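You operate a simulated robot arm through the tools that you are given. There is no shell and no other tool. Be economical: measure what you need, move in short steps, check, and stop when the job is done.

You are at the controls of a simulated robot arm. One attempt, no reset.

TASK
Send the jar with the blue cap from the big table down lane B.
Fine: stand it on the belt before the lane gate, swing the gate to B, start, and stop once it rests at the end.

It is judged by the outcome, as a careful person would: the job done as asked, and still so three seconds after it is handed in. It fails if anything else is knocked over, pushed out of place, dropped, spilled or broken. Lids that push on must go on centred and level and be pressed home; caps that screw on are set level and turned clockwise until they are tight.

THE ROBOT
A 6-joint arm with a two-finger parallel gripper, fixed in place. Base frame: the origin is at the foot of the arm, x ahead of it, y to its left, z up; the work surface is at about z = 0.92. Lengths are in m, angles in rad, forces in N, time in s.
With the tool pointing down near the work surface it reaches from about 0.22 to 0.62 m from the base axis. Its first joint turns from -1.152 to 1.152 rad. Payload 2.7 kg.
The TCP is the grasp point between the finger pads, 0.023 m short of the fingertips. In the tool frame z runs along the fingers and y along their closing line. Largest opening 0.094 m; finger width 0.038, thickness 0.01; the body of the gripper, 0.054 by 0.096 m, starts 0.039 m behind the TCP.
Orientation is told as [roll, pitch, yaw] about the base's x, y, z axes, in that order, counted from this pose: with the fingers straight down and closing along the base's y, the tool's x points along the base's -x, its y along +y and its z along -z.

THE INTERFACE
- The arm moves only by the tool move_arm. Its argument "deltas" is a list of rows, each a list of 3 entries, a list of its own where there are three numbers: the turn, a rotation vector about the tool's x, y, z in units of 5 degrees (1.0 is 5 degrees), then the shift along the tool's x, y, z in units of 30 mm (1.0 is 30 mm), then the finger opening in mm, from 0 to 94. In form: [[[ax, ay, az], [x, y, z], gripper], ...]. A call has 1 to 12 rows; each row shifts and turns the commanded pose from where the row before left it, along the tool's axes as they then stand. A call with a number of a shift or a turn outside -1 to 1 is refused whole. A row lasts 0.2 s, in which the tool goes at most 0.05 m and 0.15 rad; a call with a longer step from one row to the next is refused whole, and so is a gripper value outside its range. Where a pose cannot be reached the arm comes as near as it can. A force on the tool above 40 N (or 10 N above the force at the start of the call, whichever is more), or a blocked arm, ends the call early, and 0.2 s more pass. Each finger travels about 0.045 m/s and halts on what it meets, pressing with about 41 N; the grip force reading is that of the motor and also rises with nothing between the fingers. The clock runs only during rows and for 0.2 s after the last one: add rows that do not move to give the fingers time. The reply holds the time, the measured pose of the TCP, the force on the tool along the base axes, the opening and the grip force, in the units named above and with some noise.
- Cameras (640 x 400 px; columns grow to the right, rows downward): "scene" is fixed at [0.0585, -0.421, 1.4092]; the picture's right is [0.89, -0.46, 0.00], its down [-0.23, -0.45, -0.86] and it looks along [0.39, 0.76, -0.51] (base axes); focal length 335 px, centre (320, 200). "wrist" rides on the gripper at [-0.039, 0, -0.044] in the tool frame; the picture's right is [0.00, -1.00, 0.00], its down [0.97, 0.00, -0.24] and it looks along [0.24, 0.00, 0.97] (tool axes); focal length 218 px, centre (320, 200). There is no depth. A picture from a camera that has moved, and an enlarged one, comes with that camera's place and axes in the base frame and with its lens.
- camera(camera): a new picture of that camera. The clock stands still meanwhile.
- enlarge(camera, box): a new picture of the part [left, top, right, bottom] of that camera's present view, enlarged. The clock stands still meanwhile.
- hand_in(): hands the job in; it is judged then, once.

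Work in short steps. Places have to be worked out from the pictures, the camera data and where the tool is seen: move nearer, look again, correct. Check each grasp and each placing, and mend what went wrong. You have 120 turns and 76 pictures in all, those below and enlarged ones among them. Open the gripper and draw the arm clear of the work before you hand the job in, unless the task says otherwise; then end with one line.

The tools are called after ">>>" as a command line: name --argument value ..., lists and objects as JSON in quotes. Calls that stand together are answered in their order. move_arm: Moves the arm, as the interface text tells. Its arguments: {"type":"object","properties":{"deltas":{"type":"array"}},"required":["deltas"]} The other tools are called the same way: camera (camera) takes a picture; enlarge (camera, box) takes an enlarged picture of a part of a camera's view; hand_in () hands the job in.

At the start:

```text
clock: 0.0
tcp_pos: [0.338, 0.0889, 1.2119]
tool_rot: [0.001, 0.0, -0.001]
ft_force: [0.1, -1.0, 0.2]
width: 0.0942
grip_force: 0.0
```

scene: 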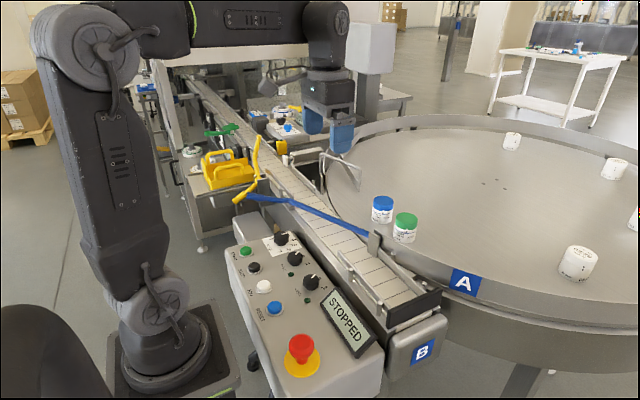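
wrist: 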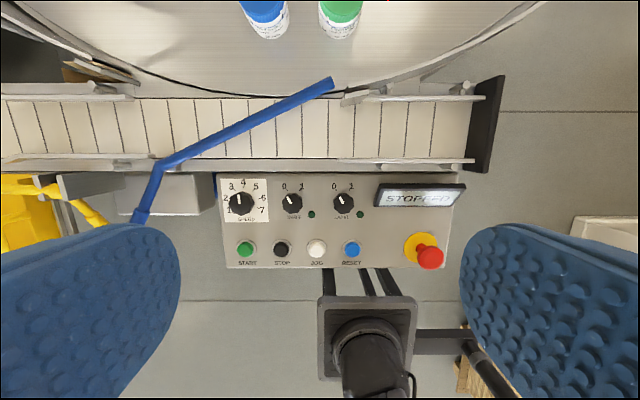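

I'll look closely at the panel, the gate and the jars first.

>>> enlarge --camera "wrist" --box '[200, 160, 480, 280]'

>>> enlarge --camera "scene" --box '[220, 120, 480, 380]'

```text
2.29 times, centred on (340, 220) of wrist
camera zoom: at [0.3761, 0.0903, 1.2555], right [0.0, -1.0, 0.0], down [-0.97, 0.0, 0.24], along [-0.24, 0.0, -0.97], focal length 499 px, centre (274, 154)
```

zoom: 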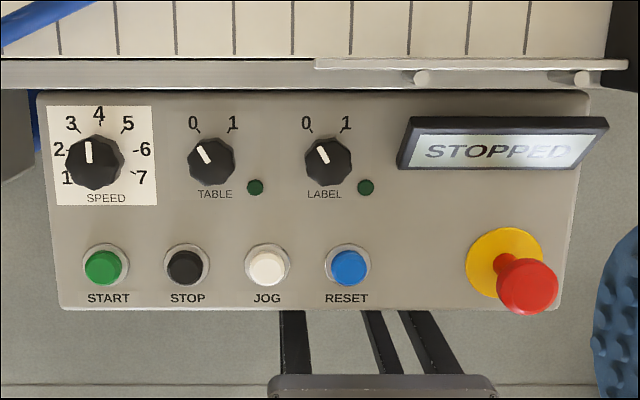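

```text
1.54 times, centred on (350, 250) of scene
camera zoom: at [0.0585, -0.421, 1.4092], right [0.89, -0.46, 0.0], down [-0.23, -0.45, -0.86], along [0.39, 0.76, -0.51], focal length 516 px, centre (274, 123)
```

zoom: 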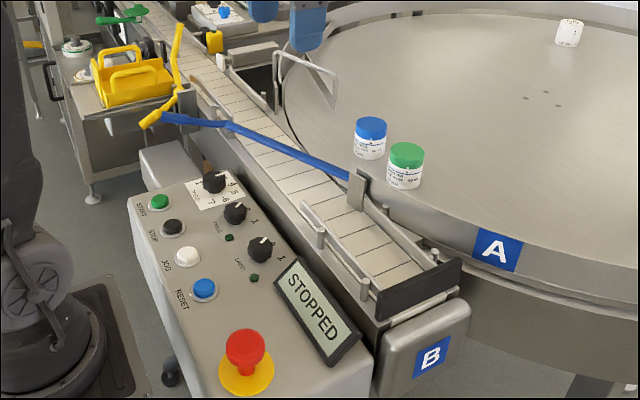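

The belt runs along y towards the stop at B. The gate (blue bar) pivots on the near side at about (0.36, 0.33) and its tip currently blocks lane B. I'll move left, staying high, to look at the gate and the upstream belt.

>>> move_arm --deltas '[[[0, 0, 0], [0, 1, 0], 94], [[0, 0, 0], [0, 1, 0], 94], [[0, 0, 0], [0, 1, 0], 94], [[0, 0, 0], [0, 1, 0], 94], [[0, 0, 0], [0, 1, 0], 94], [[0, 0, 0], [0, 1, 0], 94]]'

>>> camera --camera "wrist"

>>> camera --camera "scene"

```text
clock: 1.4
tcp_pos: [0.3368, 0.2682, 1.2115]
tool_rot: [0.0, 0.0, 0.0]
ft_force: [0.5, -1.3, 0.1]
width: 0.094
grip_force: 0.2
```

```text
71 pictures are left
camera wrist: at [0.3756, 0.269, 1.2548], right [0.0, -1.0, 0.0], down [-0.97, 0.0, 0.24], along [-0.24, 0.0, -0.97], focal length 218 px, centre (320, 200)
```

wrist: 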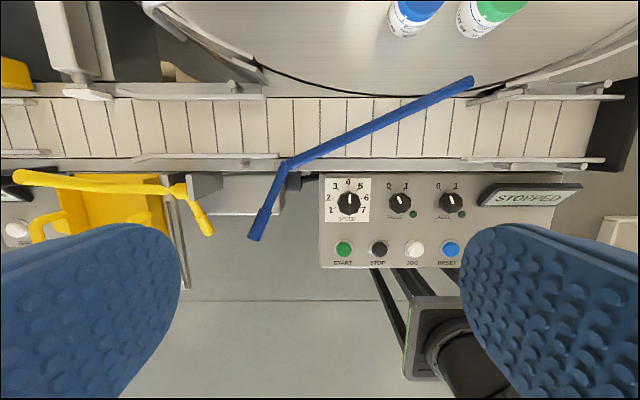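

```text
70 pictures are left
```

scene: 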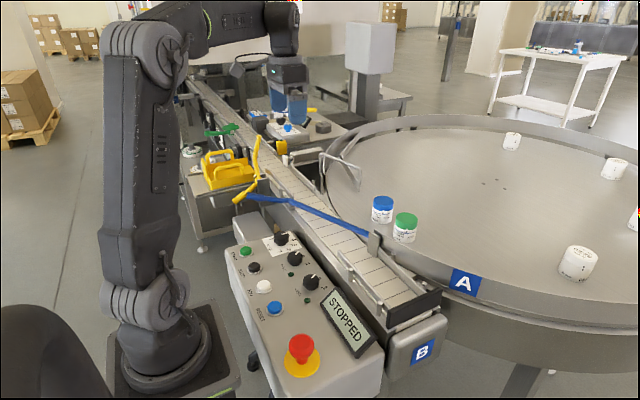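

A second view gives the bar tip at roughly (0.455, 0.08, 0.95) and the pivot near (0.35, 0.32). I'll close the fingers and go above the far side of the bar at y≈0.235, where the jars are out of the way, for a nearer look.

>>> move_arm --deltas '[[[0, 0, 0], [-0.7, -0.2, 0.8], 60], [[0, 0, 0], [-0.7, -0.2, 0.8], 40], [[0, 0, 0], [-0.7, -0.2, 0.8], 20], [[0, 0, 0], [-0.7, -0.2, 0.8], 0], [[0, 0, 0], [-0.65, -0.3, 0.8], 0], [[0, 0, 0], [0, 0, 0], 0], [[0, 0, 0], [0, 0, 0], 0]]'

>>> camera --camera "wrist"

>>> enlarge --camera "scene" --box '[220, 80, 460, 280]'

```text
clock: 3.0
tcp_pos: [0.4399, 0.2374, 1.0912]
tool_rot: [0.0, -0.001, 0.001]
ft_force: [0.3, 0.0, -0.2]
width: 0.0002
grip_force: 40.9
```

```text
69 pictures are left
camera wrist: at [0.4788, 0.2386, 1.1359], right [0.0, -1.0, 0.0], down [-0.97, 0.0, 0.24], along [-0.24, 0.0, -0.97], focal length 218 px, centre (320, 200)
```

wrist: 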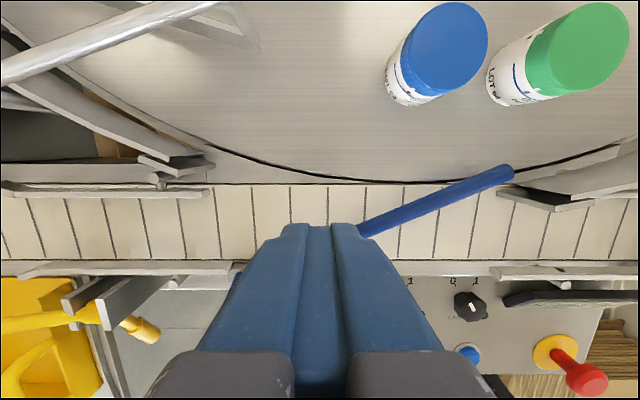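

```text
2.00 times, centred on (340, 180) of scene
camera zoom: at [0.0585, -0.421, 1.4092], right [0.89, -0.46, 0.0], down [-0.23, -0.45, -0.86], along [0.39, 0.76, -0.51], focal length 670 px, centre (280, 240)
```

zoom: 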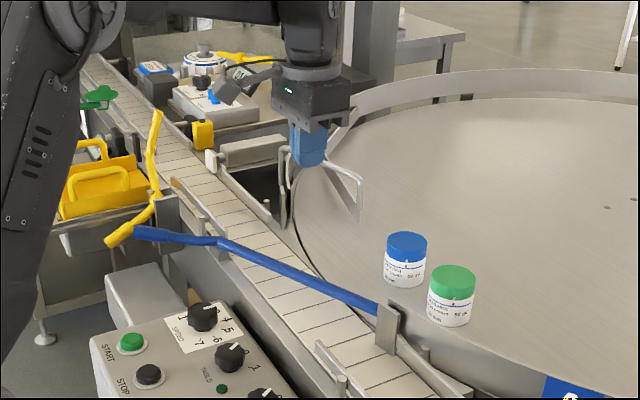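

The bar sits at z≈0.949, and at y=0.237 it lies near x≈0.384, so my fingers at x=0.44 are clear on the far side. I'll lower straight down to TCP z≈0.957.

>>> move_arm --deltas '[[[0, 0, 0], [0, 0, 0.9], 0], [[0, 0, 0], [0, 0, 0.9], 0], [[0, 0, 0], [0, 0, 0.9], 0], [[0, 0, 0], [0, 0, 0.9], 0], [[0, 0, 0], [0, 0, 0.85], 0]]'

>>> enlarge --camera "scene" --box '[220, 80, 460, 280]'

```text
clock: 4.2
tcp_pos: [0.4381, 0.2345, 0.9553]
tool_rot: [0.0, -0.001, 0.001]
ft_force: [-0.5, -0.9, -0.1]
width: 0.0
grip_force: 41.5
```

```text
2.00 times, centred on (340, 180) of scene
camera zoom: at [0.0585, -0.421, 1.4092], right [0.89, -0.46, 0.0], down [-0.23, -0.45, -0.86], along [0.39, 0.76, -0.51], focal length 670 px, centre (280, 240)
```

zoom: 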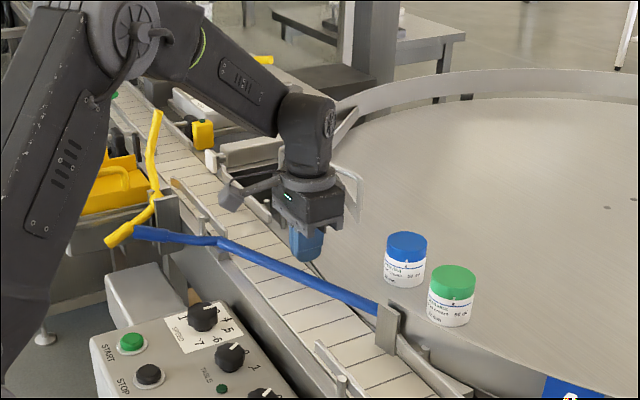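

Fingers are down beyond the bar. I'll push slowly towards the robot (-x).

>>> move_arm --deltas '[[[0, 0, 0], [0.3, 0, 0], 0], [[0, 0, 0], [0.3, 0, 0], 0], [[0, 0, 0], [0.3, 0, 0], 0], [[0, 0, 0], [0.3, 0, 0], 0], [[0, 0, 0], [0.3, 0, 0], 0], [[0, 0, 0], [0.3, 0, 0], 0]]'

>>> camera --camera "wrist"

>>> enlarge --camera "scene" --box '[220, 80, 460, 280]'

```text
clock: 5.6
tcp_pos: [0.3865, 0.236, 0.9562]
tool_rot: [-0.001, 0.001, 0.001]
ft_force: [0.9, -0.2, -0.5]
width: 0.0
grip_force: 40.8
```

```text
66 pictures are left
camera wrist: at [0.4254, 0.2366, 1.0019], right [0.0, -1.0, 0.0], down [-0.97, 0.0, 0.24], along [-0.24, 0.0, -0.97], focal length 218 px, centre (320, 200)
```

wrist: 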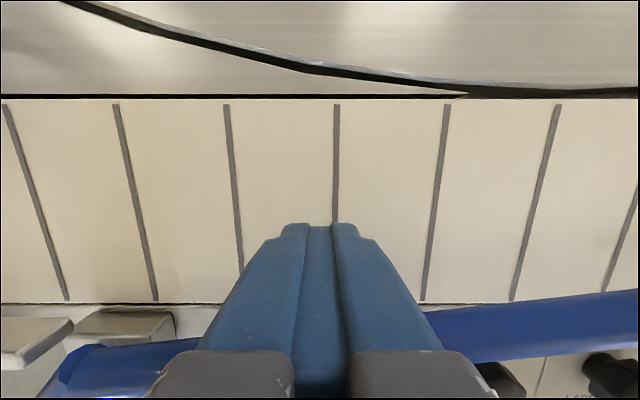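

```text
2.00 times, centred on (340, 180) of scene
camera zoom: at [0.0585, -0.421, 1.4092], right [0.89, -0.46, 0.0], down [-0.23, -0.45, -0.86], along [0.39, 0.76, -0.51], focal length 670 px, centre (280, 240)
```

zoom: 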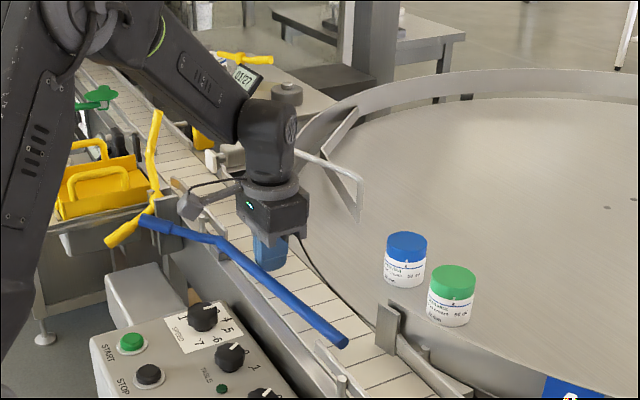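

The gate swings freely. I'll continue until it meets its stop or lies along the near rail.

>>> move_arm --deltas '[[[0, 0, 0], [0.25, 0, 0], 0], [[0, 0, 0], [0.25, 0, 0], 0], [[0, 0, 0], [0, 0, 0], 0]]'

>>> enlarge --camera "scene" --box '[220, 120, 460, 320]'

>>> camera --camera "wrist"

```text
clock: 6.6
tcp_pos: [0.3746, 0.2362, 0.9583]
tool_rot: [0.006, -0.014, 0.001]
ft_force: [6.2, -0.3, -1.6]
width: 0.0
grip_force: 41.6
stopped in row 3: the force on the tool passed its limit (the readings are from after the stop); the commanded pose is now the measured one
```

```text
2.00 times, centred on (340, 220) of scene
camera zoom: at [0.0587, -0.421, 1.4092], right [0.89, -0.46, 0.0], down [-0.23, -0.45, -0.86], along [0.39, 0.76, -0.51], focal length 670 px, centre (280, 160)
```

zoom: 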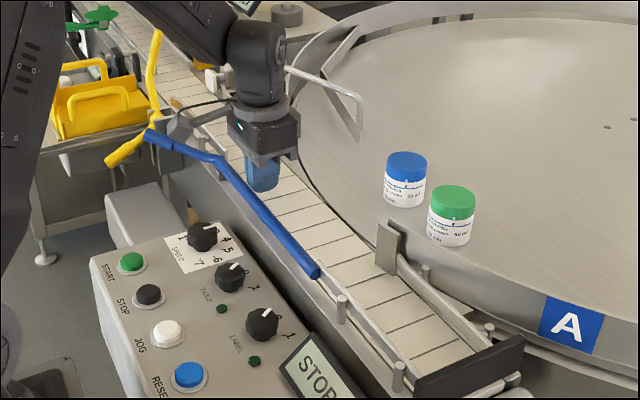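

```text
63 pictures are left
camera wrist: at [0.4135, 0.2369, 1.004], right [0.0, -1.0, -0.01], down [-0.97, 0.0, 0.23], along [-0.23, 0.0, -0.97], focal length 218 px, centre (320, 200)
```

wrist: 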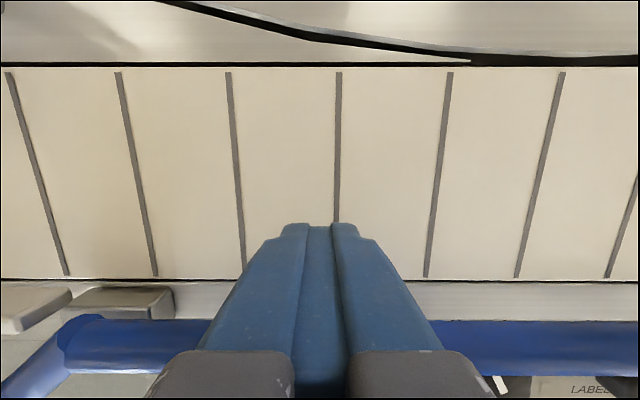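

The gate met its stop, parallel to the belt and clear of it. I'll back off, rise, and check that it stays there.

>>> move_arm --deltas '[[[0, 0, 0], [-0.7, 0, 0], 0], [[0, 0, 0], [-0.3, 0, -0.9], 20], [[0, 0, 0], [0, 0, -1], 40], [[0, 0, 0], [0, 0, -1], 60], [[0, 0, 0], [0, 0, -1], 80], [[0, 0, 0], [0, 0, -1], 94], [[0, 0, 0], [0, 0, -1], 94], [[0, 0, 0], [0, 0, 0], 94]]'

>>> camera --camera "wrist"

>>> camera --camera "scene"

```text
clock: 8.4
tcp_pos: [0.4038, 0.2336, 1.1354]
tool_rot: [0.002, -0.011, 0.0]
ft_force: [-1.1, -0.9, 0.7]
width: 0.094
grip_force: 0.1
```

```text
62 pictures are left
camera wrist: at [0.4419, 0.2345, 1.1815], right [0.0, -1.0, 0.0], down [-0.97, 0.0, 0.23], along [-0.23, 0.0, -0.97], focal length 218 px, centre (320, 200)
```

wrist: 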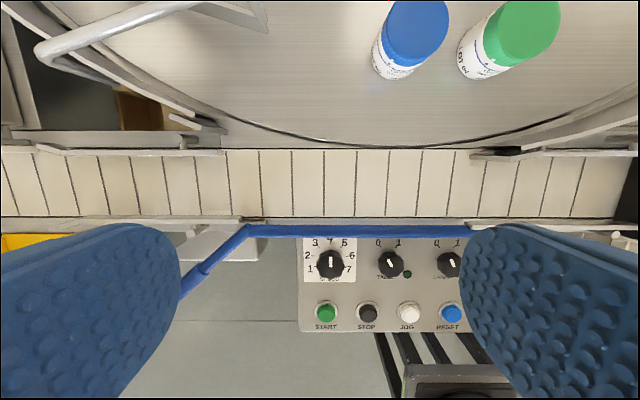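

```text
61 pictures are left
```

scene: 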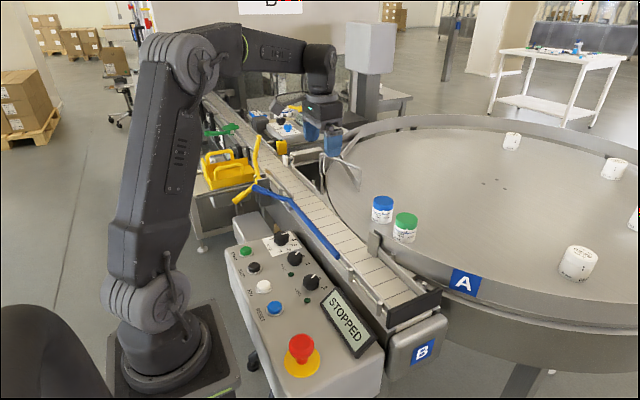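

The gate stays at B. Now I'll move above the blue-capped jar for a view nearly straight down.

>>> move_arm --deltas '[[[0, 0, 0], [-0.9, -0.65, 0], 94], [[0, 0, 0], [-0.9, -0.65, 0], 94], [[0, 0, 0], [-0.9, -0.65, 0], 94], [[0, 0, 0], [-0.85, -0.65, 0], 94], [[0, 0, 0], [0, 0, 0], 94]]'

>>> camera --camera "wrist"

>>> enlarge --camera "scene" --box '[340, 170, 440, 250]'

```text
clock: 9.6
tcp_pos: [0.508, 0.1562, 1.1366]
tool_rot: [0.002, -0.014, 0.001]
ft_force: [-0.2, -0.5, 0.2]
width: 0.0942
grip_force: 0.0
```

```text
60 pictures are left
camera wrist: at [0.5473, 0.1568, 1.1819], right [0.0, -1.0, 0.0], down [-0.97, 0.0, 0.23], along [-0.23, 0.0, -0.97], focal length 218 px, centre (320, 200)
```

wrist: 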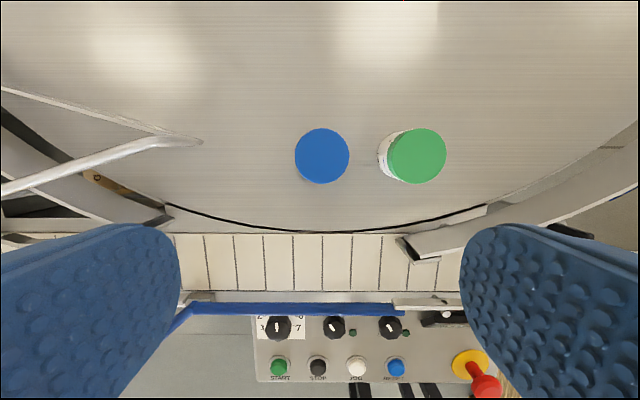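

```text
5.00 times, centred on (390, 210) of scene
camera zoom: at [0.0585, -0.421, 1.4092], right [0.89, -0.46, 0.0], down [-0.23, -0.45, -0.86], along [0.39, 0.76, -0.51], focal length 1675 px, centre (-30, 150)
```

zoom: 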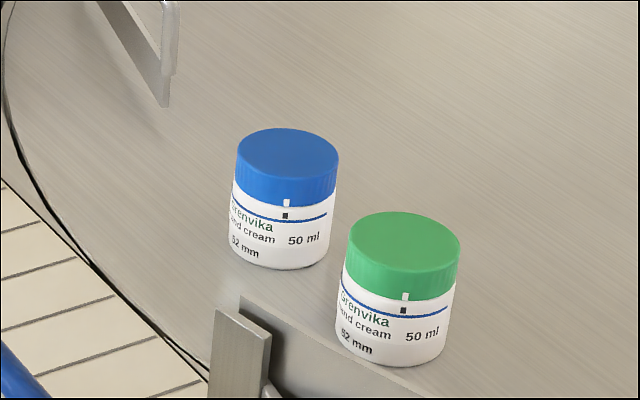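

The label reads 52 mm. The blue-capped jar is at about (0.540, 0.155) with its cap top near z 0.973, and the gap to the green one is about 38 mm. I'll centre over the jar, level the small pitch error, set the opening to 74 mm and come halfway down.

>>> move_arm --deltas '[[[0, 0.16, 0], [-0.6, -0.04, 0.3], 74], [[0, 0, 0], [-0.47, 0, 0.7], 74], [[0, 0, 0], [0, 0, 1], 74], [[0, 0, 0], [0, 0, 0.6], 74], [[0, 0, 0], [0, 0, 0], 74], [[0, 0, 0], [0, 0, 0], 74]]'

>>> camera --camera "wrist"

>>> enlarge --camera "scene" --box '[310, 130, 470, 250]'

```text
clock: 11.0
tcp_pos: [0.5433, 0.1578, 1.0578]
tool_rot: [0.002, 0.001, -0.001]
ft_force: [0.9, -0.1, 0.4]
width: 0.074
grip_force: 0.1
```

```text
58 pictures are left
camera wrist: at [0.5821, 0.1587, 1.1031], right [0.0, -1.0, 0.0], down [-0.97, 0.0, 0.24], along [-0.24, 0.0, -0.97], focal length 218 px, centre (320, 200)
```

wrist: 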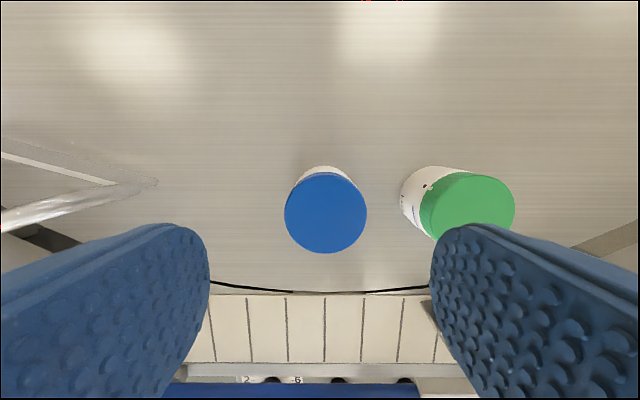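

```text
3.33 times, centred on (390, 190) of scene
camera zoom: at [0.0585, -0.421, 1.4092], right [0.89, -0.46, 0.0], down [-0.23, -0.45, -0.86], along [0.39, 0.76, -0.51], focal length 1117 px, centre (87, 233)
```

zoom: 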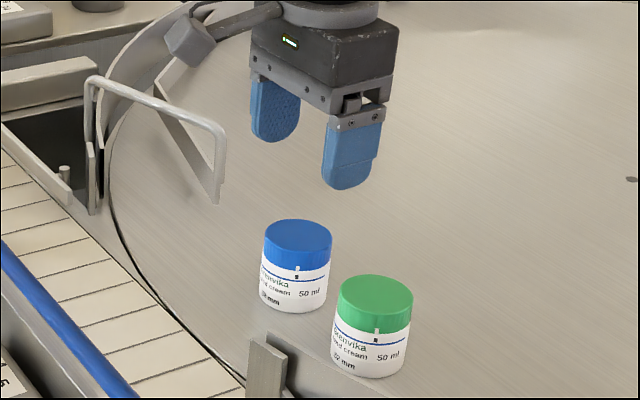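

The cap centre measures (0.540, 0.155), so I'm 3 mm off each way. I'll correct that and lower to grasp height, z≈0.953.

>>> move_arm --deltas '[[[0, 0, 0], [0.1, -0.1, 0.7], 74], [[0, 0, 0], [0, 0, 0.8], 74], [[0, 0, 0], [0, 0, 0.7], 74], [[0, 0, 0], [0, 0, 0.7], 74], [[0, 0, 0], [0, 0, 0.55], 74], [[0, 0, 0], [0, 0, 0], 74]]'

>>> camera --camera "wrist"

>>> enlarge --camera "scene" --box '[310, 130, 470, 250]'

```text
clock: 12.4
tcp_pos: [0.5365, 0.1535, 0.956]
tool_rot: [0.003, 0.002, 0.001]
ft_force: [0.4, 0.0, 0.3]
width: 0.0739
grip_force: 0.1
```

```text
56 pictures are left
camera wrist: at [0.576, 0.1541, 1.0005], right [0.0, -1.0, 0.0], down [-0.97, 0.0, 0.24], along [-0.24, 0.0, -0.97], focal length 218 px, centre (320, 200)
```

wrist: 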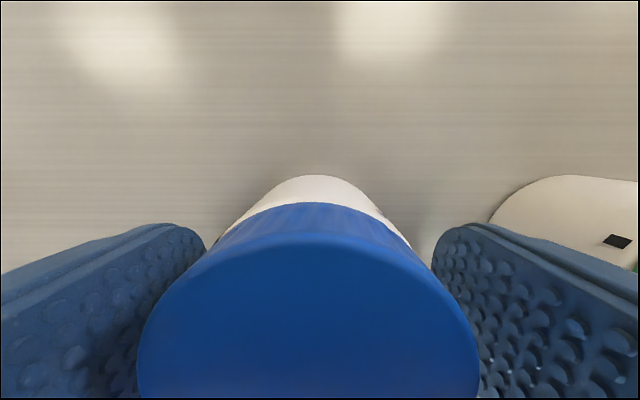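

```text
3.33 times, centred on (390, 190) of scene
camera zoom: at [0.0585, -0.421, 1.4092], right [0.89, -0.46, 0.0], down [-0.23, -0.45, -0.86], along [0.39, 0.76, -0.51], focal length 1117 px, centre (87, 233)
```

zoom: 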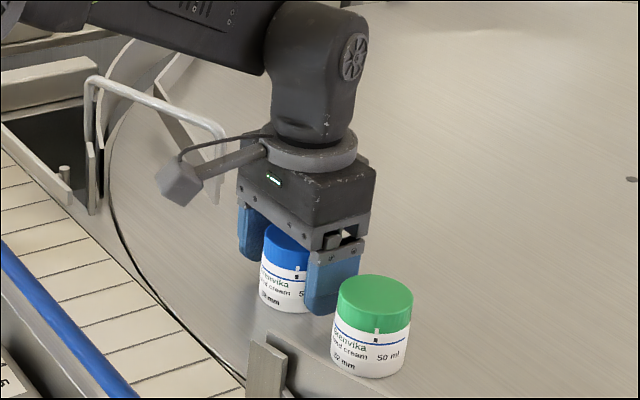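

Well straddled. I'll make a tiny correction and close.

>>> move_arm --deltas '[[[0, 0, 0], [-0.12, 0.05, 0.1], 74], [[0, 0, 0], [0, 0, 0], 60], [[0, 0, 0], [0, 0, 0], 48], [[0, 0, 0], [0, 0, 0], 40], [[0, 0, 0], [0, 0, 0], 40]]'

```text
clock: 13.6
tcp_pos: [0.5398, 0.1548, 0.9523]
tool_rot: [0.004, 0.003, 0.001]
ft_force: [1.3, 0.3, 1.0]
width: 0.0511
grip_force: 40.9
```

Gripped at 51 mm. I'll lift straight up and check it.

>>> move_arm --deltas '[[[0, 0, 0], [0, 0, -0.3], 40], [[0, 0, 0], [0, 0, -0.8], 40], [[0, 0, 0], [0, 0, -0.8], 40], [[0, 0, 0], [0, 0, -0.8], 40], [[0, 0, 0], [0, 0, -0.8], 40], [[0, 0, 0], [0, 0, -0.8], 40], [[0, 0, 0], [0, 0, 0], 40]]'

>>> enlarge --camera "scene" --box '[290, 100, 490, 250]'

```text
clock: 15.2
tcp_pos: [0.5407, 0.1552, 1.0821]
tool_rot: [0.005, 0.006, 0.0]
ft_force: [-0.3, -0.2, -0.9]
width: 0.051
grip_force: 41.3
```

```text
2.67 times, centred on (390, 175) of scene
camera zoom: at [0.0585, -0.421, 1.4092], right [0.89, -0.46, 0.0], down [-0.23, -0.45, -0.86], along [0.39, 0.76, -0.51], focal length 894 px, centre (133, 267)
```

zoom: 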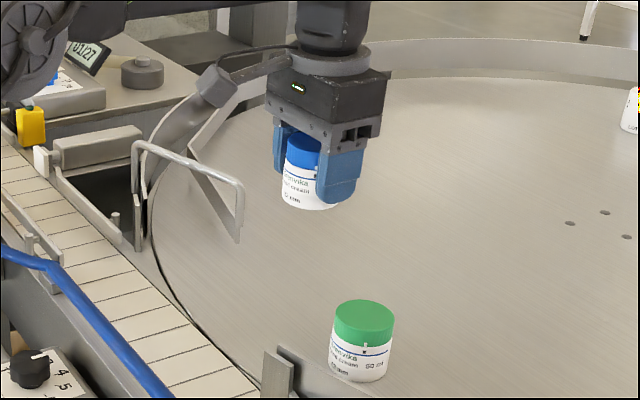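

The jar is held level and the green one is undisturbed. I'll move in over the belt (x≈0.40), then left to y≈0.39.

>>> move_arm --deltas '[[[0, 0, 0], [0.6, 0, 0], 40], [[0, 0, 0], [0.8, 0, 0], 40], [[0, 0, 0], [0.8, 0, 0], 40], [[0, 0, 0], [0.8, 0, 0], 40], [[0, 0, 0], [0.8, 0.4, 0], 40], [[0, 0, 0], [0.7, 0.8, 0], 40], [[0, 0, 0], [0.2, 0.8, 0], 40], [[0, 0, 0], [0, 0.8, 0], 40], [[0, 0, 0], [0, 0.8, 0], 40], [[0, 0, 0], [0, 0.8, 0], 40], [[0, 0, 0], [0, 0.4, 0], 40], [[0, 0, 0], [0, 0, 0], 40]]'

>>> camera --camera "wrist"

>>> camera --camera "scene"

```text
clock: 17.8
tcp_pos: [0.401, 0.3009, 1.0801]
tool_rot: [0.003, 0.003, 0.0]
ft_force: [-0.1, -0.5, -0.9]
width: 0.0513
grip_force: 41.0
```

```text
53 pictures are left
camera wrist: at [0.4397, 0.3011, 1.1263], right [0.0, -1.0, 0.0], down [-0.97, 0.0, 0.24], along [-0.24, 0.0, -0.97], focal length 218 px, centre (320, 200)
```

wrist: 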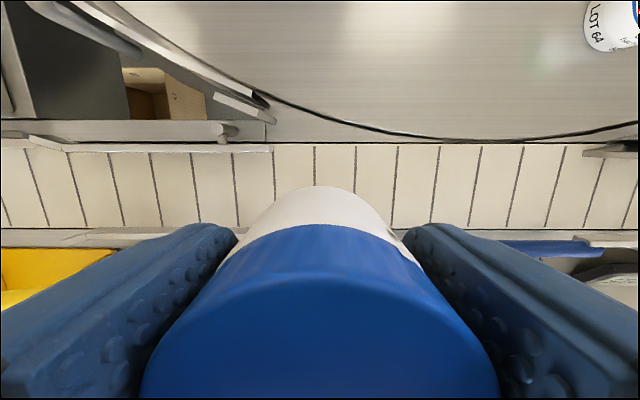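

```text
52 pictures are left
```

scene: 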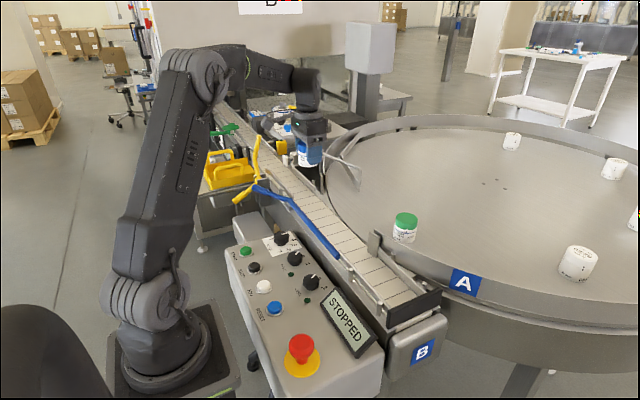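

The belt centre is confirmed at x≈0.398. I'll continue left to y≈0.39 and look before lowering.

>>> move_arm --deltas '[[[0, 0, 0], [0.1, 0.7, 0], 40], [[0, 0, 0], [0, 0.8, 0], 40], [[0, 0, 0], [0, 0.8, 0], 40], [[0, 0, 0], [0, 0.6, 0.3], 40], [[0, 0, 0], [0, 0, 0.7], 40], [[0, 0, 0], [0, 0, 0.6], 40], [[0, 0, 0], [0, 0, 0], 40]]'

>>> camera --camera "wrist"

>>> enlarge --camera "scene" --box '[210, 80, 370, 200]'

```text
clock: 19.4
tcp_pos: [0.397, 0.3872, 1.0352]
tool_rot: [0.003, 0.002, 0.001]
ft_force: [-0.2, -0.4, -1.1]
width: 0.0511
grip_force: 41.0
```

```text
51 pictures are left
camera wrist: at [0.4357, 0.3878, 1.0788], right [0.0, -1.0, 0.0], down [-0.97, 0.0, 0.24], along [-0.24, 0.0, -0.97], focal length 218 px, centre (320, 200)
```

wrist: 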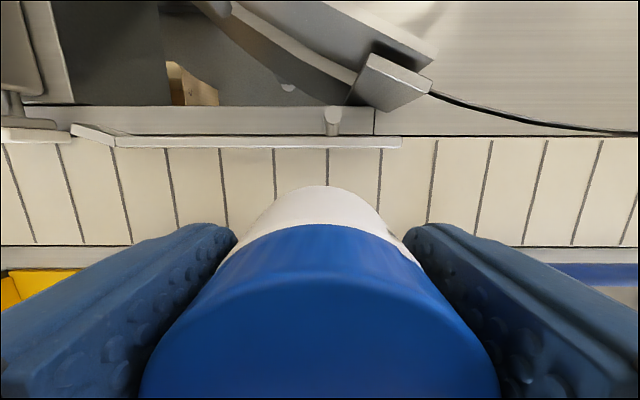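

```text
3.33 times, centred on (290, 140) of scene
camera zoom: at [0.0585, -0.421, 1.4092], right [0.89, -0.46, 0.0], down [-0.23, -0.45, -0.86], along [0.39, 0.76, -0.51], focal length 1117 px, centre (420, 400)
```

zoom: 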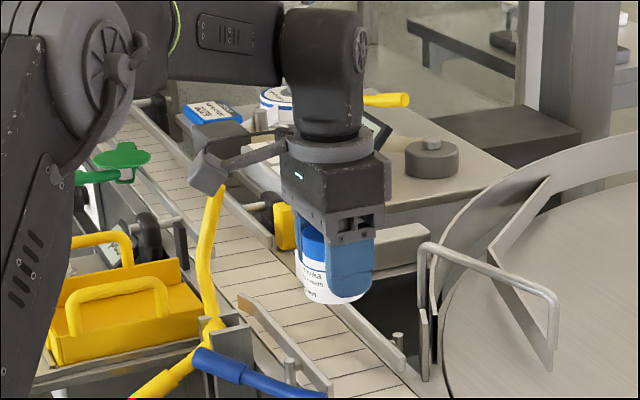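

Clear around the belt. I'll lower to just above the belt.

>>> move_arm --deltas '[[[0, 0, 0], [0.0, 0, 0.6], 40], [[0, 0, 0], [0, 0, 0.7], 40], [[0, 0, 0], [0, 0, 0.7], 40], [[0, 0, 0], [0, 0, 0.5], 40], [[0, 0, 0], [0, 0, 0], 40]]'

>>> enlarge --camera "scene" --box '[210, 80, 370, 200]'

```text
clock: 20.6
tcp_pos: [0.3961, 0.3865, 0.9595]
tool_rot: [0.004, 0.002, 0.0]
ft_force: [0.0, 0.8, -1.5]
width: 0.0512
grip_force: 40.9
```

```text
3.33 times, centred on (290, 140) of scene
camera zoom: at [0.0585, -0.421, 1.4092], right [0.89, -0.46, 0.0], down [-0.23, -0.45, -0.86], along [0.39, 0.76, -0.51], focal length 1117 px, centre (420, 400)
```

zoom: 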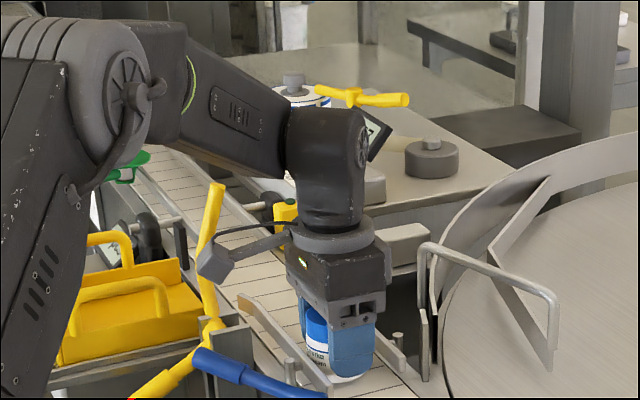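

Now down in small steps, watching for contact force.

>>> move_arm --deltas '[[[0, 0, 0], [0, 0, 0.1], 40], [[0, 0, 0], [0, 0, 0.08], 40], [[0, 0, 0], [0, 0, 0], 40]]'

```text
clock: 21.4
tcp_pos: [0.3959, 0.3858, 0.9536]
tool_rot: [0.002, 0.003, 0.0]
ft_force: [-0.2, 0.6, -0.9]
width: 0.0508
grip_force: 41.2
```

>>> move_arm --deltas '[[[0, 0, 0], [0, 0, 0.06], 40], [[0, 0, 0], [0, 0, 0], 40]]'

```text
clock: 22.0
tcp_pos: [0.3977, 0.387, 0.9537]
tool_rot: [0.005, 0.0, 0.003]
ft_force: [-2.8, 1.8, 7.8]
width: 0.0509
grip_force: 40.7
```

The belt has been reached (8 N upward). I'll release gently and check.

>>> move_arm --deltas '[[[0, 0, 0], [0, 0, -0.03], 52], [[0, 0, 0], [0, 0, 0], 60], [[0, 0, 0], [0, 0, 0], 70], [[0, 0, 0], [0, 0, 0], 70]]'

>>> camera --camera "wrist"

```text
clock: 23.0
tcp_pos: [0.3971, 0.3854, 0.9525]
tool_rot: [0.005, 0.001, -0.001]
ft_force: [-0.5, 0.3, -0.9]
width: 0.0701
grip_force: 0.2
```

```text
48 pictures are left
camera wrist: at [0.4361, 0.3872, 0.9982], right [0.0, -1.0, 0.0], down [-0.97, 0.0, 0.24], along [-0.24, 0.0, -0.97], focal length 218 px, centre (320, 200)
```

wrist: 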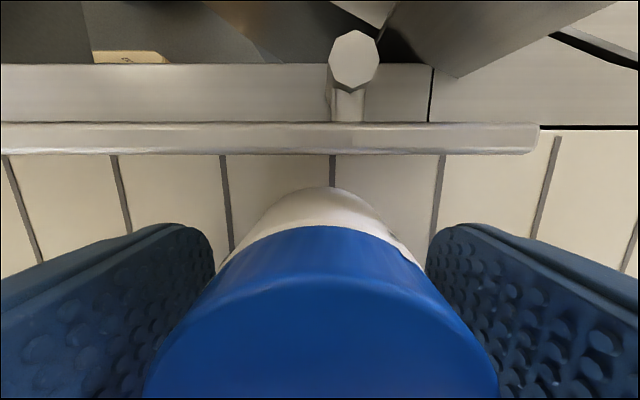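

The jar is standing free between the fingers. I'll go straight up and verify.

>>> move_arm --deltas '[[[0, 0, 0], [0, 0, -0.4], 70], [[0, 0, 0], [0, 0, -0.8], 70], [[0, 0, 0], [0, 0, -1], 70], [[0, 0, 0], [0, 0, -1], 70], [[0, 0, 0], [0, 0, -1], 70], [[0, 0, 0], [0, 0, -1], 70], [[0, 0, 0], [0, 0, -1], 60], [[0, 0, 0], [0, -1, 0], 30], [[0, 0, 0], [0, -1, 0], 0], [[0, 0, 0], [0, -1, 0], 0], [[0, 0, 0], [0, 0, 0], 0]]'

>>> camera --camera "wrist"

>>> camera --camera "scene"

```text
clock: 25.4
tcp_pos: [0.3973, 0.2937, 1.1385]
tool_rot: [0.003, 0.002, 0.001]
ft_force: [-0.5, -0.8, 0.4]
width: 0.0001
grip_force: 29.6
```

```text
47 pictures are left
camera wrist: at [0.4366, 0.2946, 1.183], right [0.0, -1.0, 0.0], down [-0.97, 0.0, 0.24], along [-0.24, 0.0, -0.97], focal length 218 px, centre (320, 200)
```

wrist: 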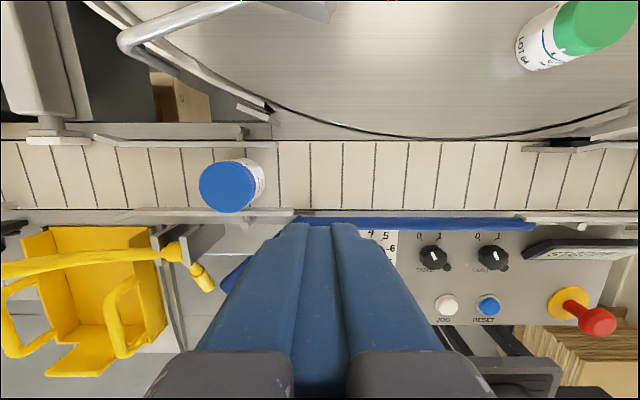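

```text
46 pictures are left
```

scene: 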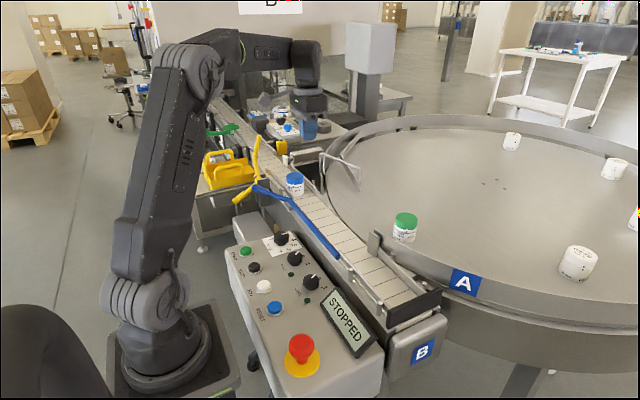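

The jar stands upright and centred on the belt before the gate. By triangulation START is at about (0.193, 0.227, 0.887) and STOP about (0.193, 0.161). I'll go above START with closed fingers and look.

>>> move_arm --deltas '[[[0, 0, 0], [0.85, -0.28, 0], 0], [[0, 0, 0], [0.85, -0.28, 0], 0], [[0, 0, 0], [0.85, -0.28, 0], 0], [[0, 0, 0], [0.85, -0.28, 0], 0], [[0, 0, 0], [0.85, -0.28, 0.3], 0], [[0, 0, 0], [0.85, -0.28, 0.6], 0], [[0, 0, 0], [0.85, -0.28, 0.8], 0], [[0, 0, 0], [0.85, -0.28, 0.8], 0], [[0, 0, 0], [0, 0, 0], 0]]'

>>> camera --camera "wrist"

>>> enlarge --camera "scene" --box '[210, 160, 390, 390]'

```text
clock: 27.4
tcp_pos: [0.1942, 0.2281, 1.0634]
tool_rot: [0.006, 0.003, 0.001]
ft_force: [-0.1, 0.6, 0.7]
width: 0.0
grip_force: 41.1
```

```text
45 pictures are left
camera wrist: at [0.2329, 0.2296, 1.1066], right [0.0, -1.0, 0.0], down [-0.97, 0.0, 0.24], along [-0.24, 0.0, -0.97], focal length 218 px, centre (320, 200)
```

wrist: 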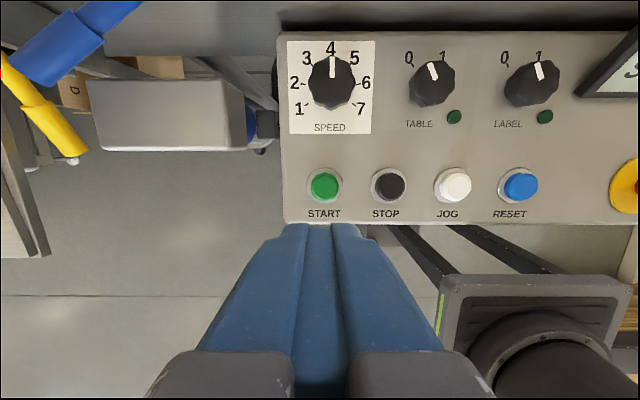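

```text
1.74 times, centred on (300, 275) of scene
camera zoom: at [0.0585, -0.421, 1.4092], right [0.89, -0.46, 0.0], down [-0.23, -0.45, -0.86], along [0.39, 0.76, -0.51], focal length 583 px, centre (355, 70)
```

zoom: 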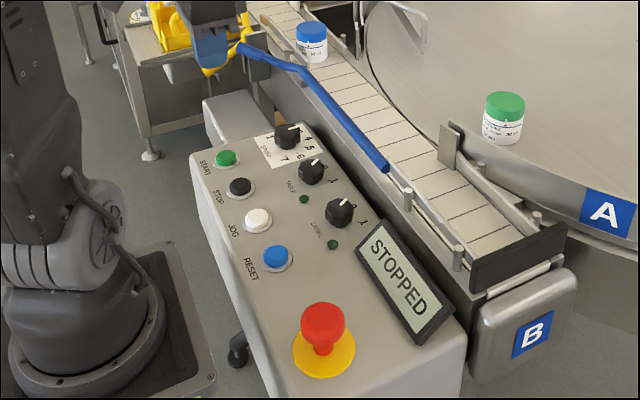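

START triangulates to (0.195, 0.225), top z≈0.89. I'll descend to about 1.5 cm above it.

>>> move_arm --deltas '[[[0, 0, 0], [0, -0.1, 0.8], 0], [[0, 0, 0], [0, 0, 0.8], 0], [[0, 0, 0], [0, 0, 0.8], 0], [[0, 0, 0], [0, 0, 0.8], 0], [[0, 0, 0], [0, 0, 0.8], 0], [[0, 0, 0], [0, 0, 0.3], 0], [[0, 0, 0], [0, 0, 0], 0]]'

>>> enlarge --camera "scene" --box '[200, 190, 360, 310]'

>>> camera --camera "wrist"

```text
clock: 29.0
tcp_pos: [0.1916, 0.2268, 0.9352]
tool_rot: [0.005, 0.002, 0.001]
ft_force: [0.1, 0.0, -1.1]
width: 0.0
grip_force: 41.2
```

```text
3.33 times, centred on (280, 250) of scene
camera zoom: at [0.0585, -0.421, 1.4092], right [0.89, -0.46, 0.0], down [-0.23, -0.45, -0.86], along [0.39, 0.76, -0.51], focal length 1117 px, centre (453, 33)
```

zoom: 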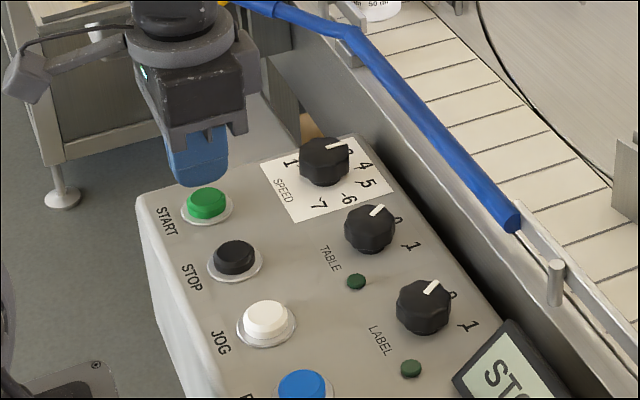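

```text
42 pictures are left
camera wrist: at [0.2312, 0.2278, 0.9802], right [0.0, -1.0, 0.0], down [-0.97, 0.0, 0.24], along [-0.24, 0.0, -0.97], focal length 218 px, centre (320, 200)
```

wrist: 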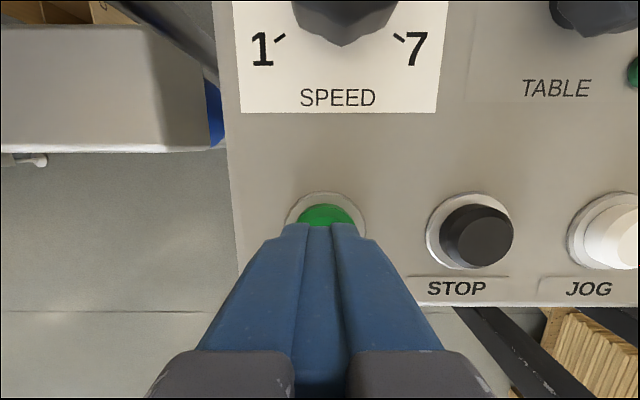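

The fingers are over START; STOP is about (0.191, 0.157). I'll press START gently.

>>> move_arm --deltas '[[[0, 0, 0], [0.02, -0.1, 0.4], 0], [[0, 0, 0], [0, 0, 0.2], 0], [[0, 0, 0], [0, 0, 0.1], 0], [[0, 0, 0], [0, 0, 0.1], 0]]'

>>> camera --camera "scene"

```text
clock: 30.0
tcp_pos: [0.1921, 0.2245, 0.9121]
tool_rot: [0.006, 0.003, -0.002]
ft_force: [-6.0, 0.8, 11.8]
width: 0.0
grip_force: 41.0
```

```text
41 pictures are left
```

scene: 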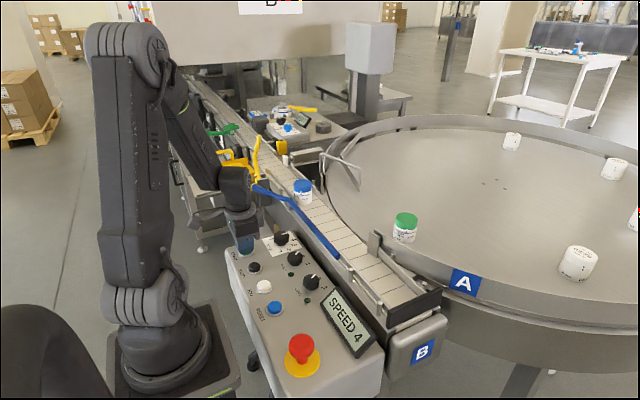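

It is running ("SPEED 4") and the jar has begun to travel. I'll rise and go over STOP.

>>> move_arm --deltas '[[[0, 0, 0], [0, 0, -0.9], 0], [[0, 0, 0], [0, -0.75, -0.1], 0], [[0, 0, 0], [0.03, -0.75, 0], 0], [[0, 0, 0], [0.03, -0.75, 0], 0]]'

>>> camera --camera "scene"

```text
clock: 31.0
tcp_pos: [0.1906, 0.1553, 0.9406]
tool_rot: [0.006, 0.002, 0.001]
ft_force: [-0.3, 0.3, -0.3]
width: 0.0001
grip_force: 40.8
```

```text
40 pictures are left
```

scene: 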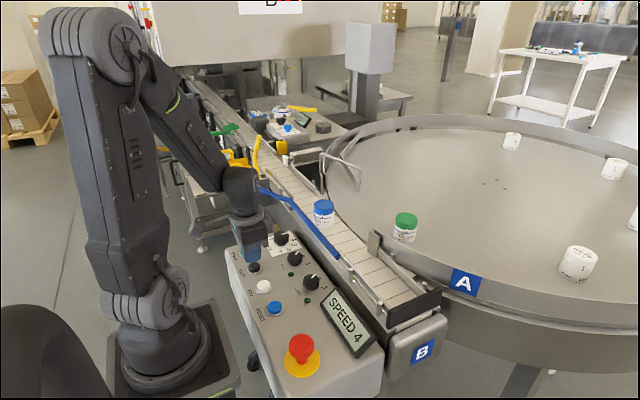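

Jar is running straight along the gate at roughly 0.1 m/s. I'll wait above STOP.

>>> move_arm --deltas '[[[0, 0, 0], [0, 0, 0.2], 0], [[0, 0, 0], [0, 0, 0.2], 0], [[0, 0, 0], [0, 0, 0], 0], [[0, 0, 0], [0, 0, 0], 0], [[0, 0, 0], [0, 0, 0], 0], [[0, 0, 0], [0, 0, 0], 0]]'

>>> camera --camera "scene"

```text
clock: 32.4
tcp_pos: [0.1911, 0.1552, 0.9273]
tool_rot: [0.004, 0.002, -0.001]
ft_force: [-0.3, 0.3, 0.2]
width: 0.0
grip_force: 41.0
```

```text
39 pictures are left
```

scene: 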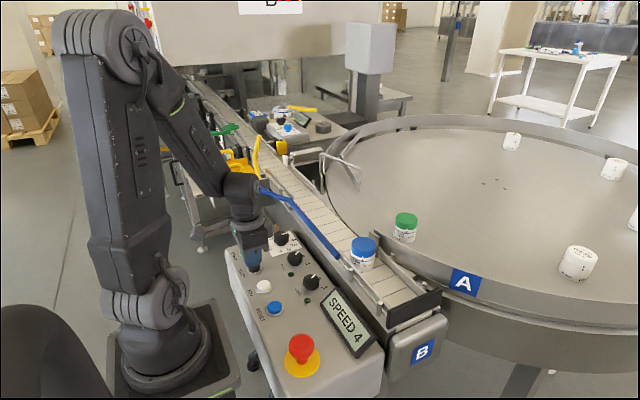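

>>> move_arm --deltas '[[[0, 0, 0], [0, 0, 0], 0], [[0, 0, 0], [0, 0, 0], 0], [[0, 0, 0], [0, 0, 0], 0], [[0, 0, 0], [0, 0, 0], 0], [[0, 0, 0], [0, 0, 0], 0]]'

>>> camera --camera "scene"

```text
clock: 33.6
tcp_pos: [0.1907, 0.1546, 0.9291]
tool_rot: [0.004, 0.001, -0.001]
ft_force: [-0.4, 0.4, -0.3]
width: 0.0001
grip_force: 41.3
```

```text
38 pictures are left
```

scene: 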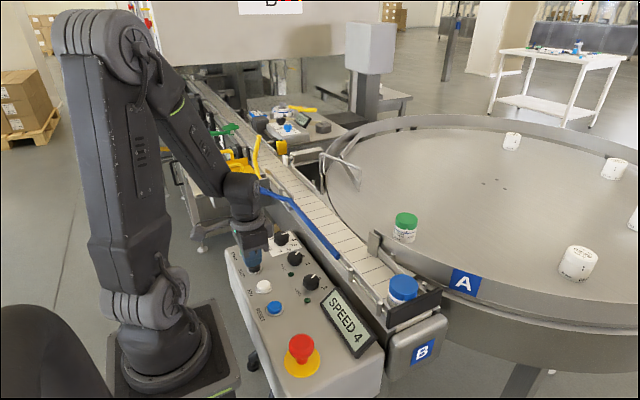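

The jar is almost at the end plate. I'll start down slowly and check that it has come to rest.

>>> move_arm --deltas '[[[0, 0, 0], [0, 0, 0.15], 0], [[0, 0, 0], [0, 0, 0.0], 0]]'

>>> enlarge --camera "scene" --box '[340, 230, 460, 330]'

```text
clock: 34.2
tcp_pos: [0.1899, 0.1557, 0.924]
tool_rot: [0.003, 0.003, 0.0]
ft_force: [-0.2, -0.4, -0.1]
width: 0.0
grip_force: 40.6
```

```text
4.00 times, centred on (400, 280) of scene
camera zoom: at [0.0585, -0.421, 1.4092], right [0.89, -0.46, 0.0], down [-0.23, -0.45, -0.86], along [0.39, 0.76, -0.51], focal length 1340 px, centre (0, -120)
```

zoom: 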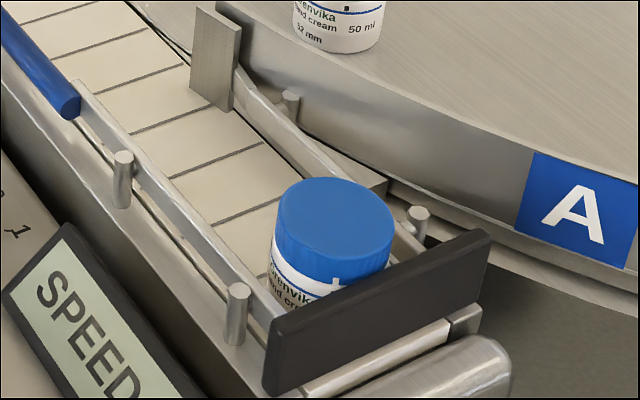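

The jar is upright against the end plate. Pressing STOP.

>>> move_arm --deltas '[[[0, 0, 0], [0, 0, 0.2], 0], [[0, 0, 0], [0, 0, 0.12], 0], [[0, 0, 0], [0, 0, 0.1], 0]]'

>>> camera --camera "scene"

```text
clock: 35.0
tcp_pos: [0.1909, 0.1551, 0.9114]
tool_rot: [0.008, -0.001, 0.002]
ft_force: [-6.9, 3.3, 14.1]
width: 0.0
grip_force: 41.1
```

```text
36 pictures are left
```

scene: 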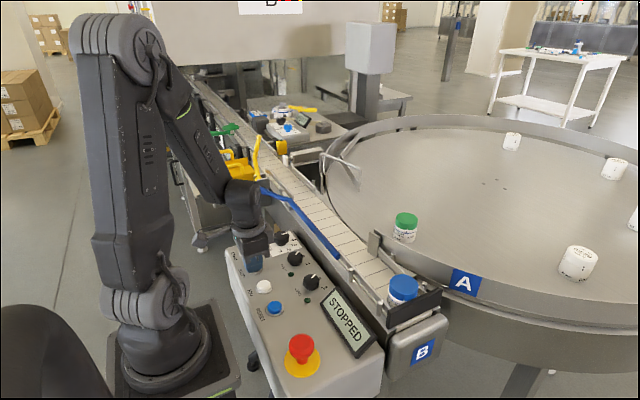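

The display reads STOPPED. I'll raise the arm clear, open the gripper and do a final check.

>>> move_arm --deltas '[[[0, 0, 0], [0, 0, -0.6], 0], [[0, 0, 0], [0, 0, -1], 0], [[0, 0, 0], [0, 0, -1], 20], [[0, 0, 0], [0, 0, -1], 40], [[0, 0, 0], [0, 0, -1], 60], [[0, 0, 0], [0, 0, -1], 80], [[0, 0, 0], [-0.8, 0, -1], 94], [[0, 0, 0], [-0.8, 0, -1], 94], [[0, 0, 0], [-0.8, 0, -0.5], 94], [[0, 0, 0], [0, 0, 0], 94]]'

>>> camera --camera "scene"

>>> camera --camera "wrist"

```text
clock: 37.2
tcp_pos: [0.2635, 0.1538, 1.155]
tool_rot: [0.005, 0.0, 0.0]
ft_force: [0.1, 0.2, 1.0]
width: 0.0938
grip_force: 0.0
```

```text
35 pictures are left
```

scene: 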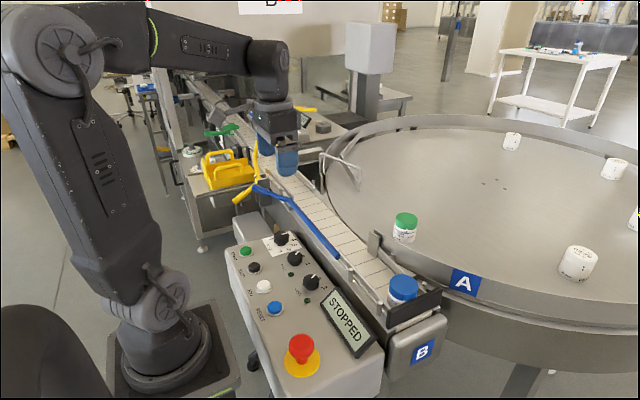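

```text
34 pictures are left
camera wrist: at [0.3025, 0.1557, 1.2001], right [0.0, -1.0, 0.0], down [-0.97, 0.0, 0.24], along [-0.24, 0.0, -0.97], focal length 218 px, centre (320, 200)
```

wrist: 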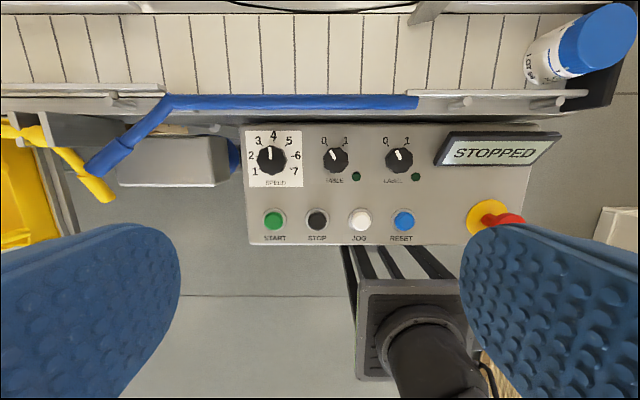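

The jar rests upright at the end of lane B, the belt is stopped, the gate is at B, and the arm is clear with the gripper open. Handing in.

>>> hand_in

```text
The job is handed in.
```

The blue-capped jar went down lane B and stands upright against the end plate; the gate is at B, the belt is stopped, and nothing else was disturbed.
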